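You operate a simulated robot arm through the tools that you are given. There is no shell and no other tool. Be economical: measure what you need, move in short steps, check, and stop when the job is done.

The job below is to be done with a simulated robot arm. You get a single attempt, and the scene is never put back.

## Task
Put the spacer with the smallest size on its label from the top of the trestle table in the white carton.

The check looks at the end state, three seconds after you hand in, the way a careful person would. Anything else that was tipped, shoved, dropped, spilled or broken makes it a failure.

## Robot
A 7-joint arm with a two-finger parallel gripper, fixed in place. Base frame: the origin is at the foot of the arm, x ahead of it, y to its left, z up; the work surface is at about z = 0.78. Readings come in m, rad, newtons and seconds.
With the tool pointing down near the work surface it reaches from about 0.22 to 0.68 m from the base axis. Its first joint turns from -1.152 to 1.152 rad. Payload 2.4 kg.
The tool frame sits at the grasp point between the pads (the TCP): z along the fingers, y along the line on which they close. The tips reach 0.03 m beyond it. Largest opening 0.094 m; finger width 0.028, thickness 0.01; the body of the gripper, 0.05 by 0.096 m, starts 0.055 m behind the TCP.
Orientation is that of the tool frame in the base frame, as a unit quaternion [w, x, y, z]. With the fingers straight down and closing along the base's y, the tool's x points along the base's -x, its y along +y and its z along -z.

## Interface
- The arm moves only by the tool send_rows. Its argument "moves" is a list that holds one entry, the list of rows, each a list of 7 numbers: the turn, a rotation vector about the base's x, y, z in rad, then the shift along the base's x, y, z in m, then the gripper command, from -1 (fully open) to 1 (shut), values between in proportion. In form: [[[wx, wy, wz, tx, ty, tz, claw], ...]]. A call has 1 to 12 rows; each row shifts and turns the commanded pose from where the row before left it. A row lasts 0.2 s, in which the tool goes at most 0.05 m and 0.15 rad; a call with a longer step from one row to the next is refused whole, and so is a gripper value outside its range. A pose out of reach is approached as far as the arm can. The call stops where the force on the tool passes 40 N (or 10 N more than at its start, if that is more) or the arm is blocked; 0.2 s more then pass. Each finger travels about 0.153 m/s and halts on what it meets, pressing with about 30 N; the grip force reading is that of the motor and also rises with nothing between the fingers. The clock runs only during rows and for 0.2 s after the last one: add rows that do not move to give the fingers time. It gives the time, the measured TCP pose, the force on the tool (base axes), the opening and the grip force at its end, in the units of the frame above (readings bear some noise).
- Cameras (640 x 400 px; columns grow to the right, rows downward): "scene" is fixed at [0.0228, 0.4673, 1.4415]; the picture's right is [-0.85, -0.52, 0.00], its down [-0.32, 0.53, -0.78] and it looks along [0.41, -0.67, -0.62] (base axes); focal length 371 px, centre (320, 200). "wrist" rides on the gripper at [-0.037, 0, -0.058] in the tool frame; the picture's right is [0.00, -1.00, 0.00], its down [0.97, 0.00, -0.24] and it looks along [0.24, 0.00, 0.97] (tool axes); focal length 218 px, centre (320, 200). There is no depth. A picture from a camera that has moved, and an enlarged one, comes with that camera's place and axes in the base frame and with its lens.
- camera(camera): a new picture of that camera. The clock stands still meanwhile.
- close_up(camera, box): a new picture of the part [left, top, right, bottom] of that camera's present view, enlarged. The clock stands still meanwhile.
- job_done(): hands the job in; it is judged then, once.

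Go step by step. Nothing tells you positions but the pictures and the camera data: compare them with the known pose of the tool, close in by small moves and look again before you grip or let go. The budget is 90 turns and 36 pictures, counting those below and the enlarged ones. Unless the task says otherwise, let go and move clear before handing in, and close with one line.

The tools are called as a command line: name --argument value ..., lists and objects as JSON in quotes. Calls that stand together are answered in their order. send_rows: Moves the arm, as the interface text tells. Its arguments: {"type":"object","properties":{"moves":{"type":"array"}},"required":["moves"]} The other tools are called the same way: camera (camera) takes a picture; close_up (camera, box) takes an enlarged picture of a part of a camera's view; job_done () hands the job in.

At the start:

```text
time_s: 0.0
position: [0.2811, -0.1496, 1.1296]
orientation: [0.001, 0.0, 1.0, -0.001]
ft_force: [0.3, 0.1, -0.4]
grip_width: 0.094
gripper_force: 0.1
```

scene: 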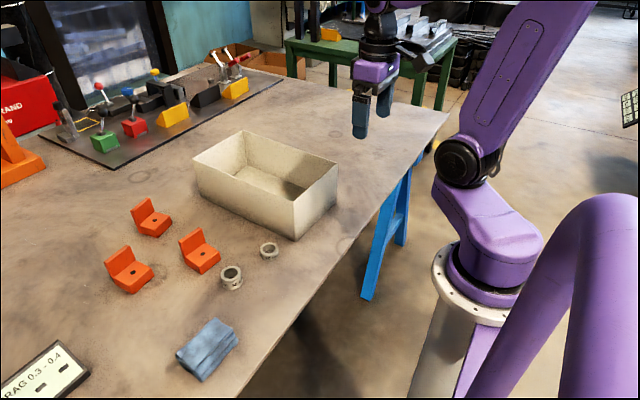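
wrist: 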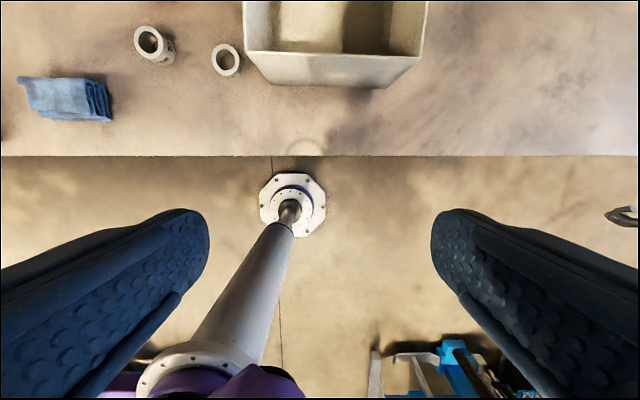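

I see two ring-shaped spacers beside the white carton, and there may be others. I'll enlarge them to read their labels.

close_up --camera "scene" --box '[200, 225, 300, 300]'

close_up --camera "wrist" --box '[110, 0, 270, 100]'

close_up --camera "scene" --box '[0, 0, 480, 300]'

```text
5.33 times, centred on (250, 262) of scene
camera zoom: at [0.0228, 0.4673, 1.4415], right [-0.85, -0.52, 0.0], down [-0.32, 0.53, -0.78], along [0.41, -0.67, -0.62], focal length 1978 px, centre (693, -133)
```

zoom: 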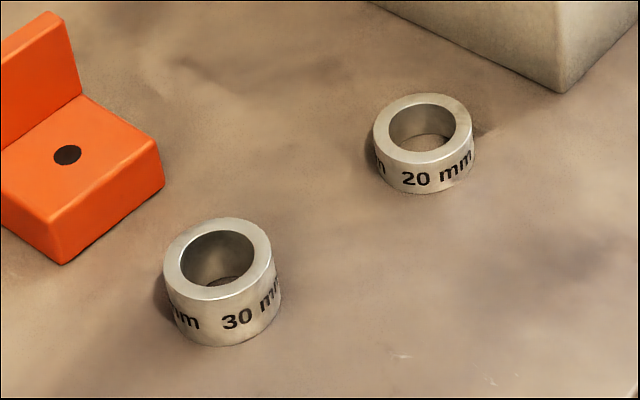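

```text
4.00 times, centred on (190, 50) of wrist
camera zoom: at [0.3183, -0.1488, 1.1872], right [0.0, -1.0, 0.0], down [-0.97, 0.0, 0.24], along [-0.24, 0.0, -0.97], focal length 873 px, centre (840, 800)
```

zoom: 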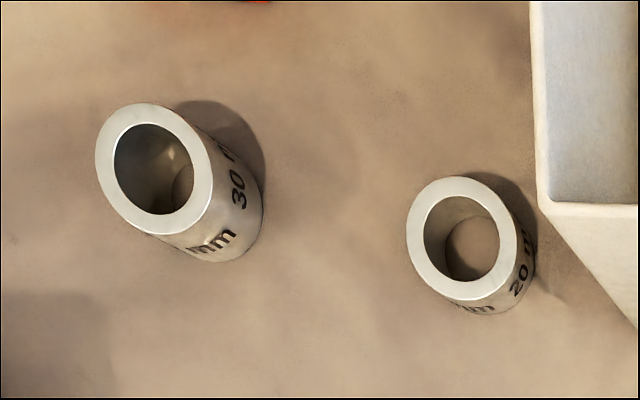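

```text
1.33 times, centred on (240, 150) of scene
camera zoom: at [0.0228, 0.4673, 1.4415], right [-0.85, -0.52, 0.0], down [-0.32, 0.53, -0.78], along [0.41, -0.67, -0.62], focal length 494 px, centre (427, 267)
```

zoom: 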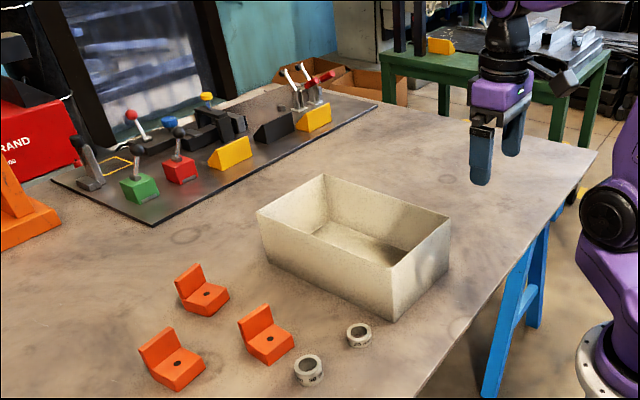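

The labels read 20 mm and 30 mm, so my target is the 20 mm ring at about (0.451, 0.000), roughly 44 mm across. The carton's near corner is around (0.425, -0.065). I'll move above the ring and turn the gripper to close along x, so the fingers stay clear of the carton.

send_rows --moves '[[[0, 0, 0.1428, 0.0155, 0.0136, -0.0073, -1], [0, 0, 0.1428, 0.0155, 0.0136, -0.0073, -1], [0, 0, 0.1428, 0.0155, 0.0136, -0.0073, -1], [0, 0, 0.1428, 0.0155, 0.0136, -0.0073, -1], [0, 0, 0.1428, 0.0155, 0.0136, -0.0073, -1], [0, 0, 0.1428, 0.0155, 0.0136, -0.0073, -1], [0, 0, 0.1428, 0.0155, 0.0136, -0.0073, -1], [0, 0, 0.1428, 0.0155, 0.0136, -0.0073, -1], [0, 0, 0.1428, 0.0155, 0.0136, -0.0073, -1], [0, 0, 0.1428, 0.0155, 0.0136, -0.0073, -1], [0, 0, 0.1428, 0.0155, 0.0136, -0.0073, -1], [0, 0, 0, 0, 0, 0, -1]]]'

camera --camera "wrist"

camera --camera "scene"

```text
time_s: 2.6
position: [0.4519, 0.0017, 1.0481]
orientation: [0.0, 0.708, -0.707, 0.0]
ft_force: [-0.5, -0.3, 0.7]
grip_width: 0.0943
gripper_force: 0.0
```

```text
30 pictures are left
camera wrist: at [0.4522, 0.0382, 1.1065], right [1.0, 0.0, 0.0], down [0.0, -0.97, 0.24], along [0.0, -0.24, -0.97], focal length 218 px, centre (320, 200)
```

wrist: 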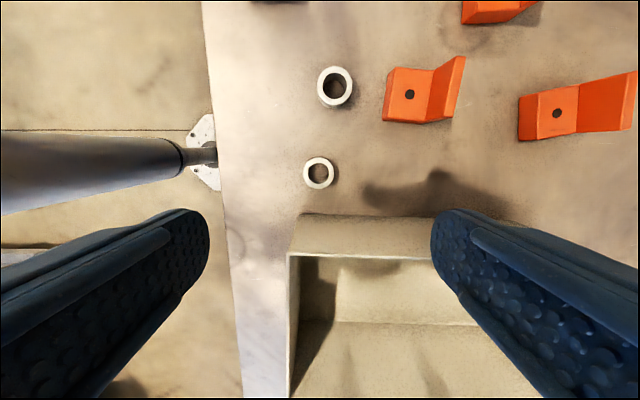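

```text
29 pictures are left
```

scene: 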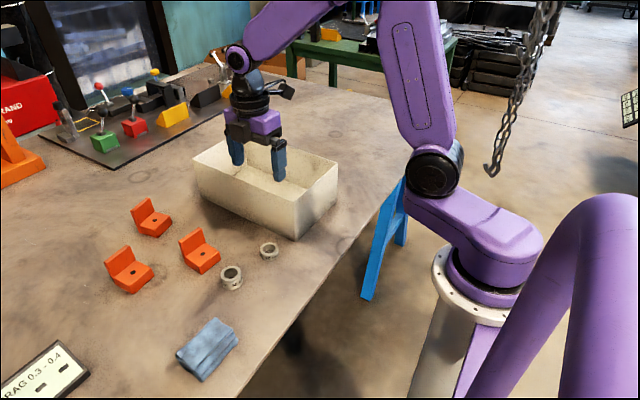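

Both camera views agree: the ring is at about (0.450, 0.001) and the carton's near wall is at y of about -0.07. I'll go straight down to just above the ring and look again.

send_rows --moves '[[[0, 0, 0, -0.0015, 0, -0.04, -1], [0, 0, 0, 0, 0, -0.04, -1], [0, 0, 0, 0, 0, -0.04, -1], [0, 0, 0, 0, 0, -0.04, -1], [0, 0, 0, 0, 0, -0.025, -1], [0, 0, 0, 0, 0, 0, -1]]]'

camera --camera "wrist"

close_up --camera "scene" --box '[180, 140, 340, 290]'

```text
time_s: 4.0
position: [0.4502, 0.0007, 0.8638]
orientation: [0.0, 0.707, -0.707, 0.001]
ft_force: [-0.3, -0.5, -0.4]
grip_width: 0.0939
gripper_force: 0.0
```

```text
28 pictures are left
camera wrist: at [0.4509, 0.0382, 0.9209], right [1.0, 0.0, 0.0], down [0.0, -0.97, 0.24], along [0.0, -0.24, -0.97], focal length 218 px, centre (320, 200)
```

wrist: 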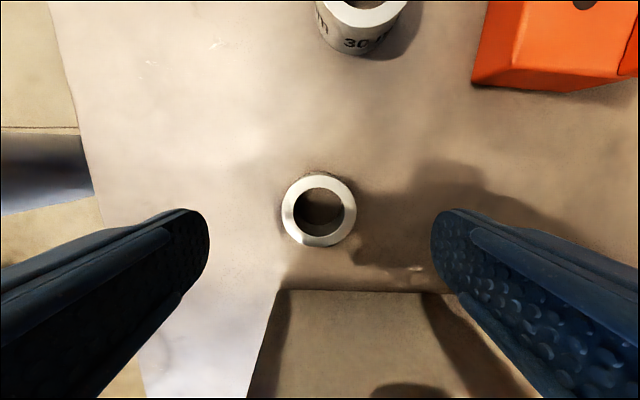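

```text
2.67 times, centred on (260, 215) of scene
camera zoom: at [0.0228, 0.4673, 1.4415], right [-0.85, -0.52, 0.0], down [-0.32, 0.53, -0.78], along [0.41, -0.67, -0.62], focal length 989 px, centre (480, 160)
```

zoom: 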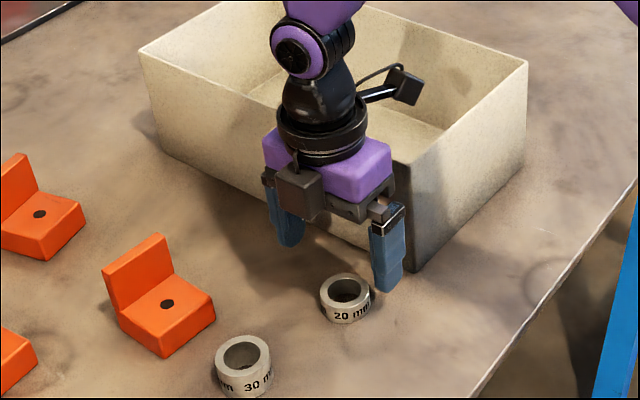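

The ring is centred between the fingers, about 1.5 mm further in +y. I'll go down until the tips are about 5 mm above the table, then close.

send_rows --moves '[[[0, 0, 0, 0, 0.0015, -0.02, -1], [0, 0, 0, 0, 0, -0.018, -1], [0, 0, 0, 0, 0, -0.01, -1], [0, 0, 0, 0, 0, 0, -0.5], [0, 0, 0, 0, 0, 0, 0.2], [0, 0, 0, 0, 0, 0, 0.6], [0, 0, 0, 0, 0, 0, 1], [0, 0, 0, 0, 0, 0, 1]]]'

close_up --camera "scene" --box '[180, 140, 340, 290]'

```text
time_s: 5.8
position: [0.4495, 0.0025, 0.8171]
orientation: [0.0, -0.707, 0.707, -0.001]
ft_force: [-0.1, 0.1, -0.6]
grip_width: 0.0429
gripper_force: 30.0
```

```text
2.67 times, centred on (260, 215) of scene
camera zoom: at [0.0229, 0.4673, 1.4415], right [-0.85, -0.52, 0.0], down [-0.32, 0.53, -0.78], along [0.41, -0.67, -0.62], focal length 989 px, centre (480, 160)
```

zoom: 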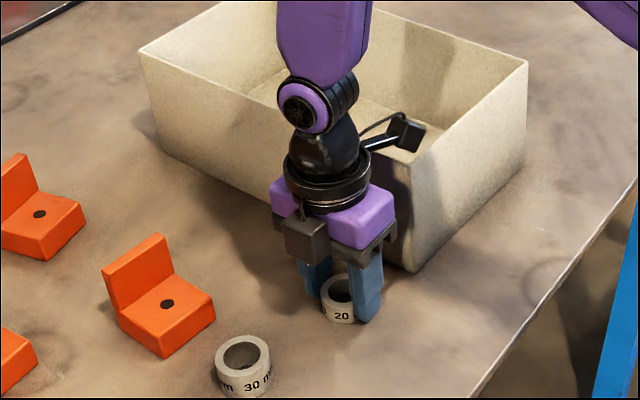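

The ring is gripped at 43 mm. I'll lift it straight up well above the carton rim and look.

send_rows --moves '[[[0, 0, 0, 0, 0, 0.02, 1], [0, 0, 0, 0, 0, 0.04, 1], [0, 0, 0, 0, 0, 0.045, 1], [0, 0, 0, 0, 0, 0.045, 1], [0, 0, 0, 0, 0, 0.045, 1], [0, 0, 0, 0, 0, 0.04, 1], [0, 0, 0, 0, 0, 0, 1]]]'

camera --camera "wrist"

camera --camera "scene"

```text
time_s: 7.4
position: [0.4476, 0.0036, 1.0492]
orientation: [0.0, -0.707, 0.707, 0.0]
ft_force: [0.0, -0.3, -1.3]
grip_width: 0.0429
gripper_force: 30.0
```

```text
25 pictures are left
camera wrist: at [0.449, 0.0412, 1.107], right [1.0, 0.0, 0.0], down [0.0, -0.97, 0.24], along [0.0, -0.24, -0.97], focal length 218 px, centre (320, 200)
```

wrist: 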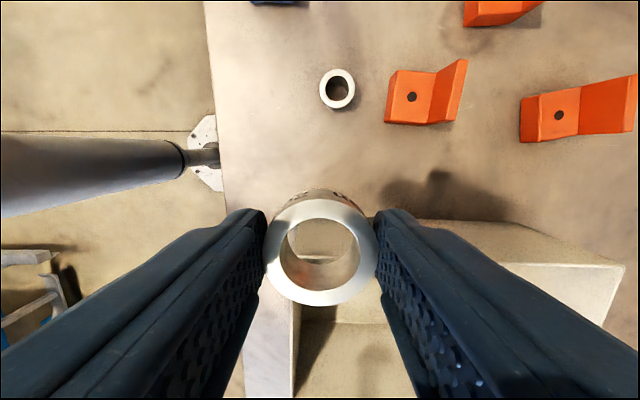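

```text
24 pictures are left
```

scene: 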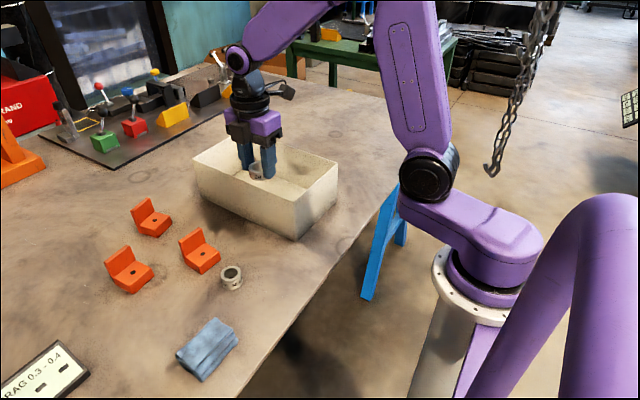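

The ring is held firmly and hasn't slipped, and the carton spans about x 0.42–0.77, y -0.28 to -0.07. I'll carry the ring to (0.55, -0.17) at this height and look down into the carton.

send_rows --moves '[[[0, 0, 0, 0.017, -0.029, 0, 1], [0, 0, 0, 0.017, -0.029, 0, 1], [0, 0, 0, 0.017, -0.029, 0, 1], [0, 0, 0, 0.017, -0.029, 0, 1], [0, 0, 0, 0.017, -0.029, 0, 1], [0, 0, 0, 0.017, -0.029, 0, 1], [0, 0, 0, 0, 0, 0, 1]]]'

camera --camera "wrist"

camera --camera "scene"

```text
time_s: 9.0
position: [0.5514, -0.1724, 1.0512]
orientation: [0.001, -0.707, 0.707, 0.0]
ft_force: [0.5, -0.4, -1.4]
grip_width: 0.0429
gripper_force: 29.8
```

```text
23 pictures are left
camera wrist: at [0.5525, -0.1353, 1.1092], right [1.0, 0.0, 0.0], down [0.0, -0.97, 0.24], along [0.0, -0.24, -0.97], focal length 218 px, centre (320, 200)
```

wrist: 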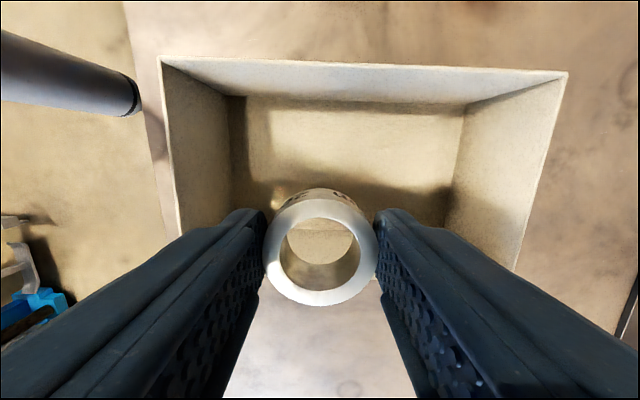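

```text
22 pictures are left
```

scene: 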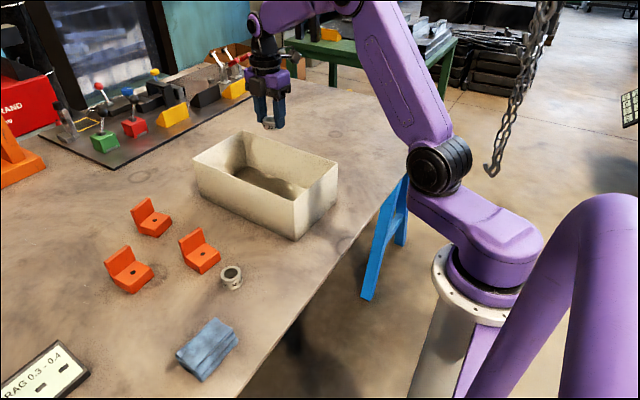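

The carton is empty and I see no other spacers around it. Its floor spans about x 0.45–0.75, y -0.27 to -0.075. I'll shift 2.5 cm in x to centre the gripper and go partway down.

send_rows --moves '[[[0, 0, 0, 0.0245, 0.002, 0, 1], [0, 0, 0, 0, 0, -0.035, 1], [0, 0, 0, 0, 0, -0.035, 1], [0, 0, 0, 0, 0, -0.035, 1], [0, 0, 0, 0, 0, -0.035, 1], [0, 0, 0, 0, 0, 0, 1]]]'

camera --camera "wrist"

close_up --camera "scene" --box '[180, 50, 360, 250]'

```text
time_s: 10.4
position: [0.5754, -0.1689, 0.9121]
orientation: [0.0, 0.707, -0.707, 0.0]
ft_force: [-0.1, 0.0, -0.5]
grip_width: 0.043
gripper_force: 30.3
```

```text
21 pictures are left
camera wrist: at [0.5771, -0.1309, 0.969], right [1.0, 0.0, 0.0], down [0.0, -0.97, 0.24], along [0.0, -0.24, -0.97], focal length 218 px, centre (320, 200)
```

wrist: 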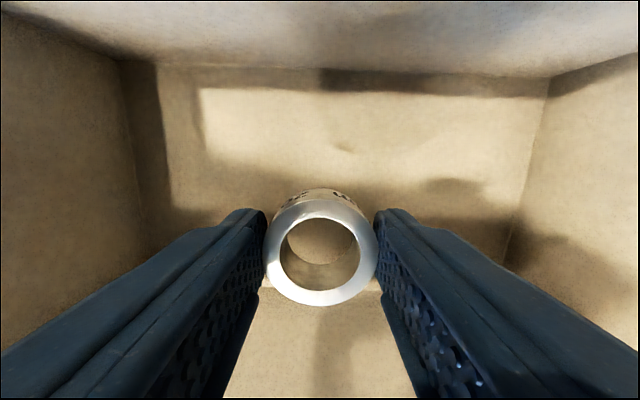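

```text
2.00 times, centred on (270, 150) of scene
camera zoom: at [0.0229, 0.4673, 1.4415], right [-0.85, -0.52, 0.0], down [-0.32, 0.53, -0.78], along [0.41, -0.67, -0.62], focal length 742 px, centre (420, 300)
```

zoom: 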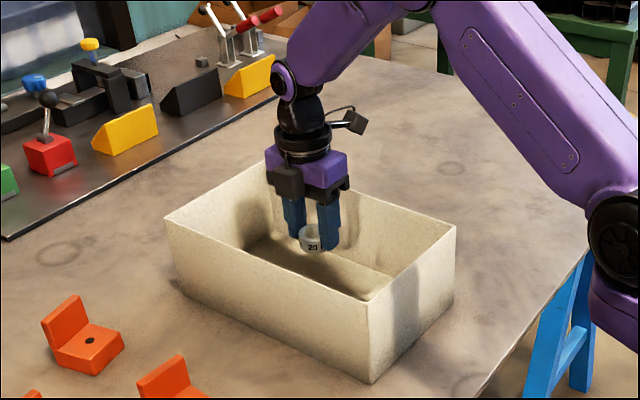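

The ring is inside the walls, and the far edge of the floor looks to be at y of about -0.24. I'll move 10 mm toward +y to centre it and lower it almost to the floor.

send_rows --moves '[[[0, 0, 0, 0, 0.01, -0.02, 1], [0, 0, 0, 0, 0, -0.025, 1], [0, 0, 0, 0, 0, -0.02, 1], [0, 0, 0, 0, 0, -0.012, 1], [0, 0, 0, 0, 0, -0.007, 1], [0, 0, 0, 0, 0, 0, 1]]]'

camera --camera "wrist"

close_up --camera "scene" --box '[180, 70, 360, 250]'

```text
time_s: 11.8
position: [0.5785, -0.161, 0.8274]
orientation: [0.0, 0.708, -0.706, 0.0]
ft_force: [-0.4, 0.3, -1.4]
grip_width: 0.0433
gripper_force: 30.2
```

```text
19 pictures are left
camera wrist: at [0.5777, -0.1228, 0.8849], right [1.0, 0.0, 0.0], down [0.0, -0.97, 0.24], along [0.0, -0.24, -0.97], focal length 218 px, centre (320, 200)
```

wrist: 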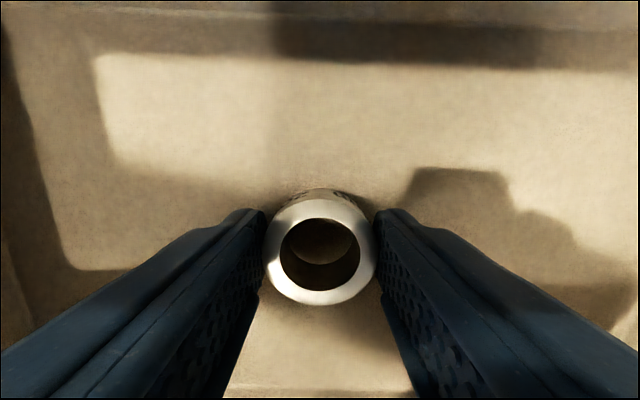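

```text
2.22 times, centred on (270, 160) of scene
camera zoom: at [0.0229, 0.4673, 1.4415], right [-0.85, -0.52, 0.0], down [-0.32, 0.53, -0.78], along [0.41, -0.67, -0.62], focal length 824 px, centre (431, 289)
```

zoom: 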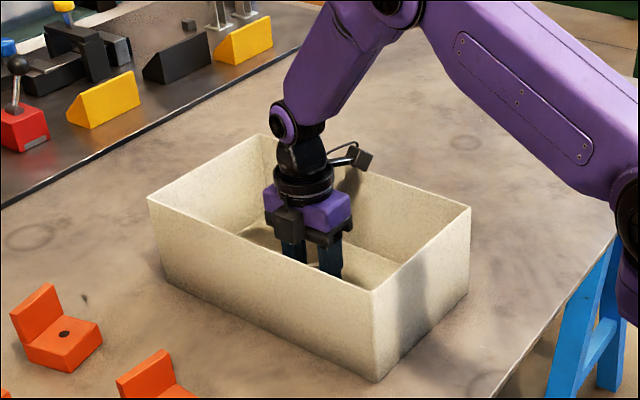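

The ring is a few millimetres above the carton floor. I'll lower it gently until it touches.

send_rows --moves '[[[0, 0, 0, 0, 0, -0.002, 1], [0, 0, 0, 0, 0, -0.002, 1], [0, 0, 0, 0, 0, -0.001, 1], [0, 0, 0, 0, 0, 0, 1]]]'

```text
time_s: 12.8
position: [0.5771, -0.1601, 0.8214]
orientation: [-0.001, -0.707, 0.707, 0.0]
ft_force: [-0.6, 0.1, -1.2]
grip_width: 0.0432
gripper_force: 29.6
```

The ring is within about 2 mm of the floor. I'll open slowly and only partway, then rise straight up.

send_rows --moves '[[[0, 0, 0, 0, 0, 0, 0], [0, 0, 0, 0, 0, 0, -0.3], [0, 0, 0, 0, 0, 0, -0.6], [0, 0, 0, 0, 0, 0, -0.6], [0, 0, 0, 0, 0, 0.02, -0.6], [0, 0, 0, 0, 0, 0.035, -0.6], [0, 0, 0, 0, 0, 0.045, -0.6], [0, 0, 0, 0, 0, 0.045, -0.6], [0, 0, 0, 0, 0, 0.045, -0.6], [0, 0, 0, 0, 0, 0.045, -0.6], [0, 0, 0, 0, 0, 0, -0.6]]]'

camera --camera "wrist"

camera --camera "scene"

```text
time_s: 15.2
position: [0.5749, -0.1588, 1.0593]
orientation: [0.001, 0.707, -0.707, 0.0]
ft_force: [-0.4, -0.5, 0.2]
grip_width: 0.0752
gripper_force: 0.0
```

```text
17 pictures are left
camera wrist: at [0.5755, -0.1219, 1.1162], right [1.0, 0.0, 0.0], down [0.0, -0.97, 0.24], along [0.0, -0.24, -0.97], focal length 218 px, centre (320, 200)
```

wrist: 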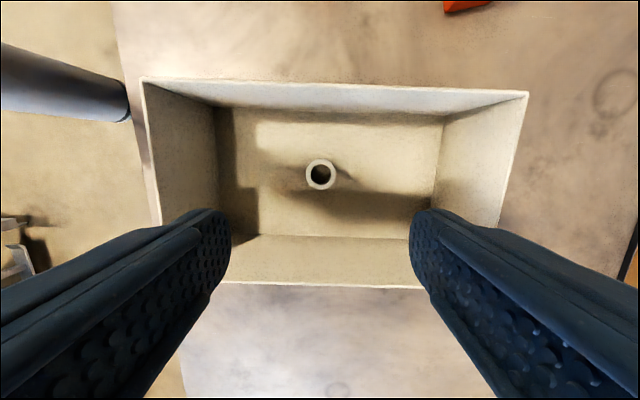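

```text
16 pictures are left
```

scene: 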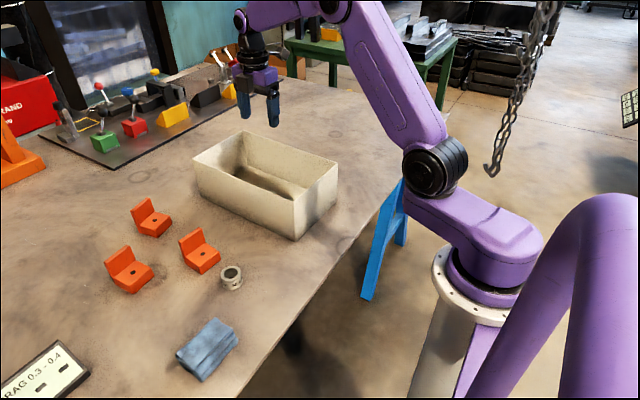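

The 20 mm spacer lies flat on the carton floor, nothing else has moved, and the gripper is clear, so I'm handing in.

job_done

```text
The job is handed in.
```

The 20 mm spacer, the smaller of the two on the table, is in the white carton; I handed the job in with the gripper clear and nothing else moved.
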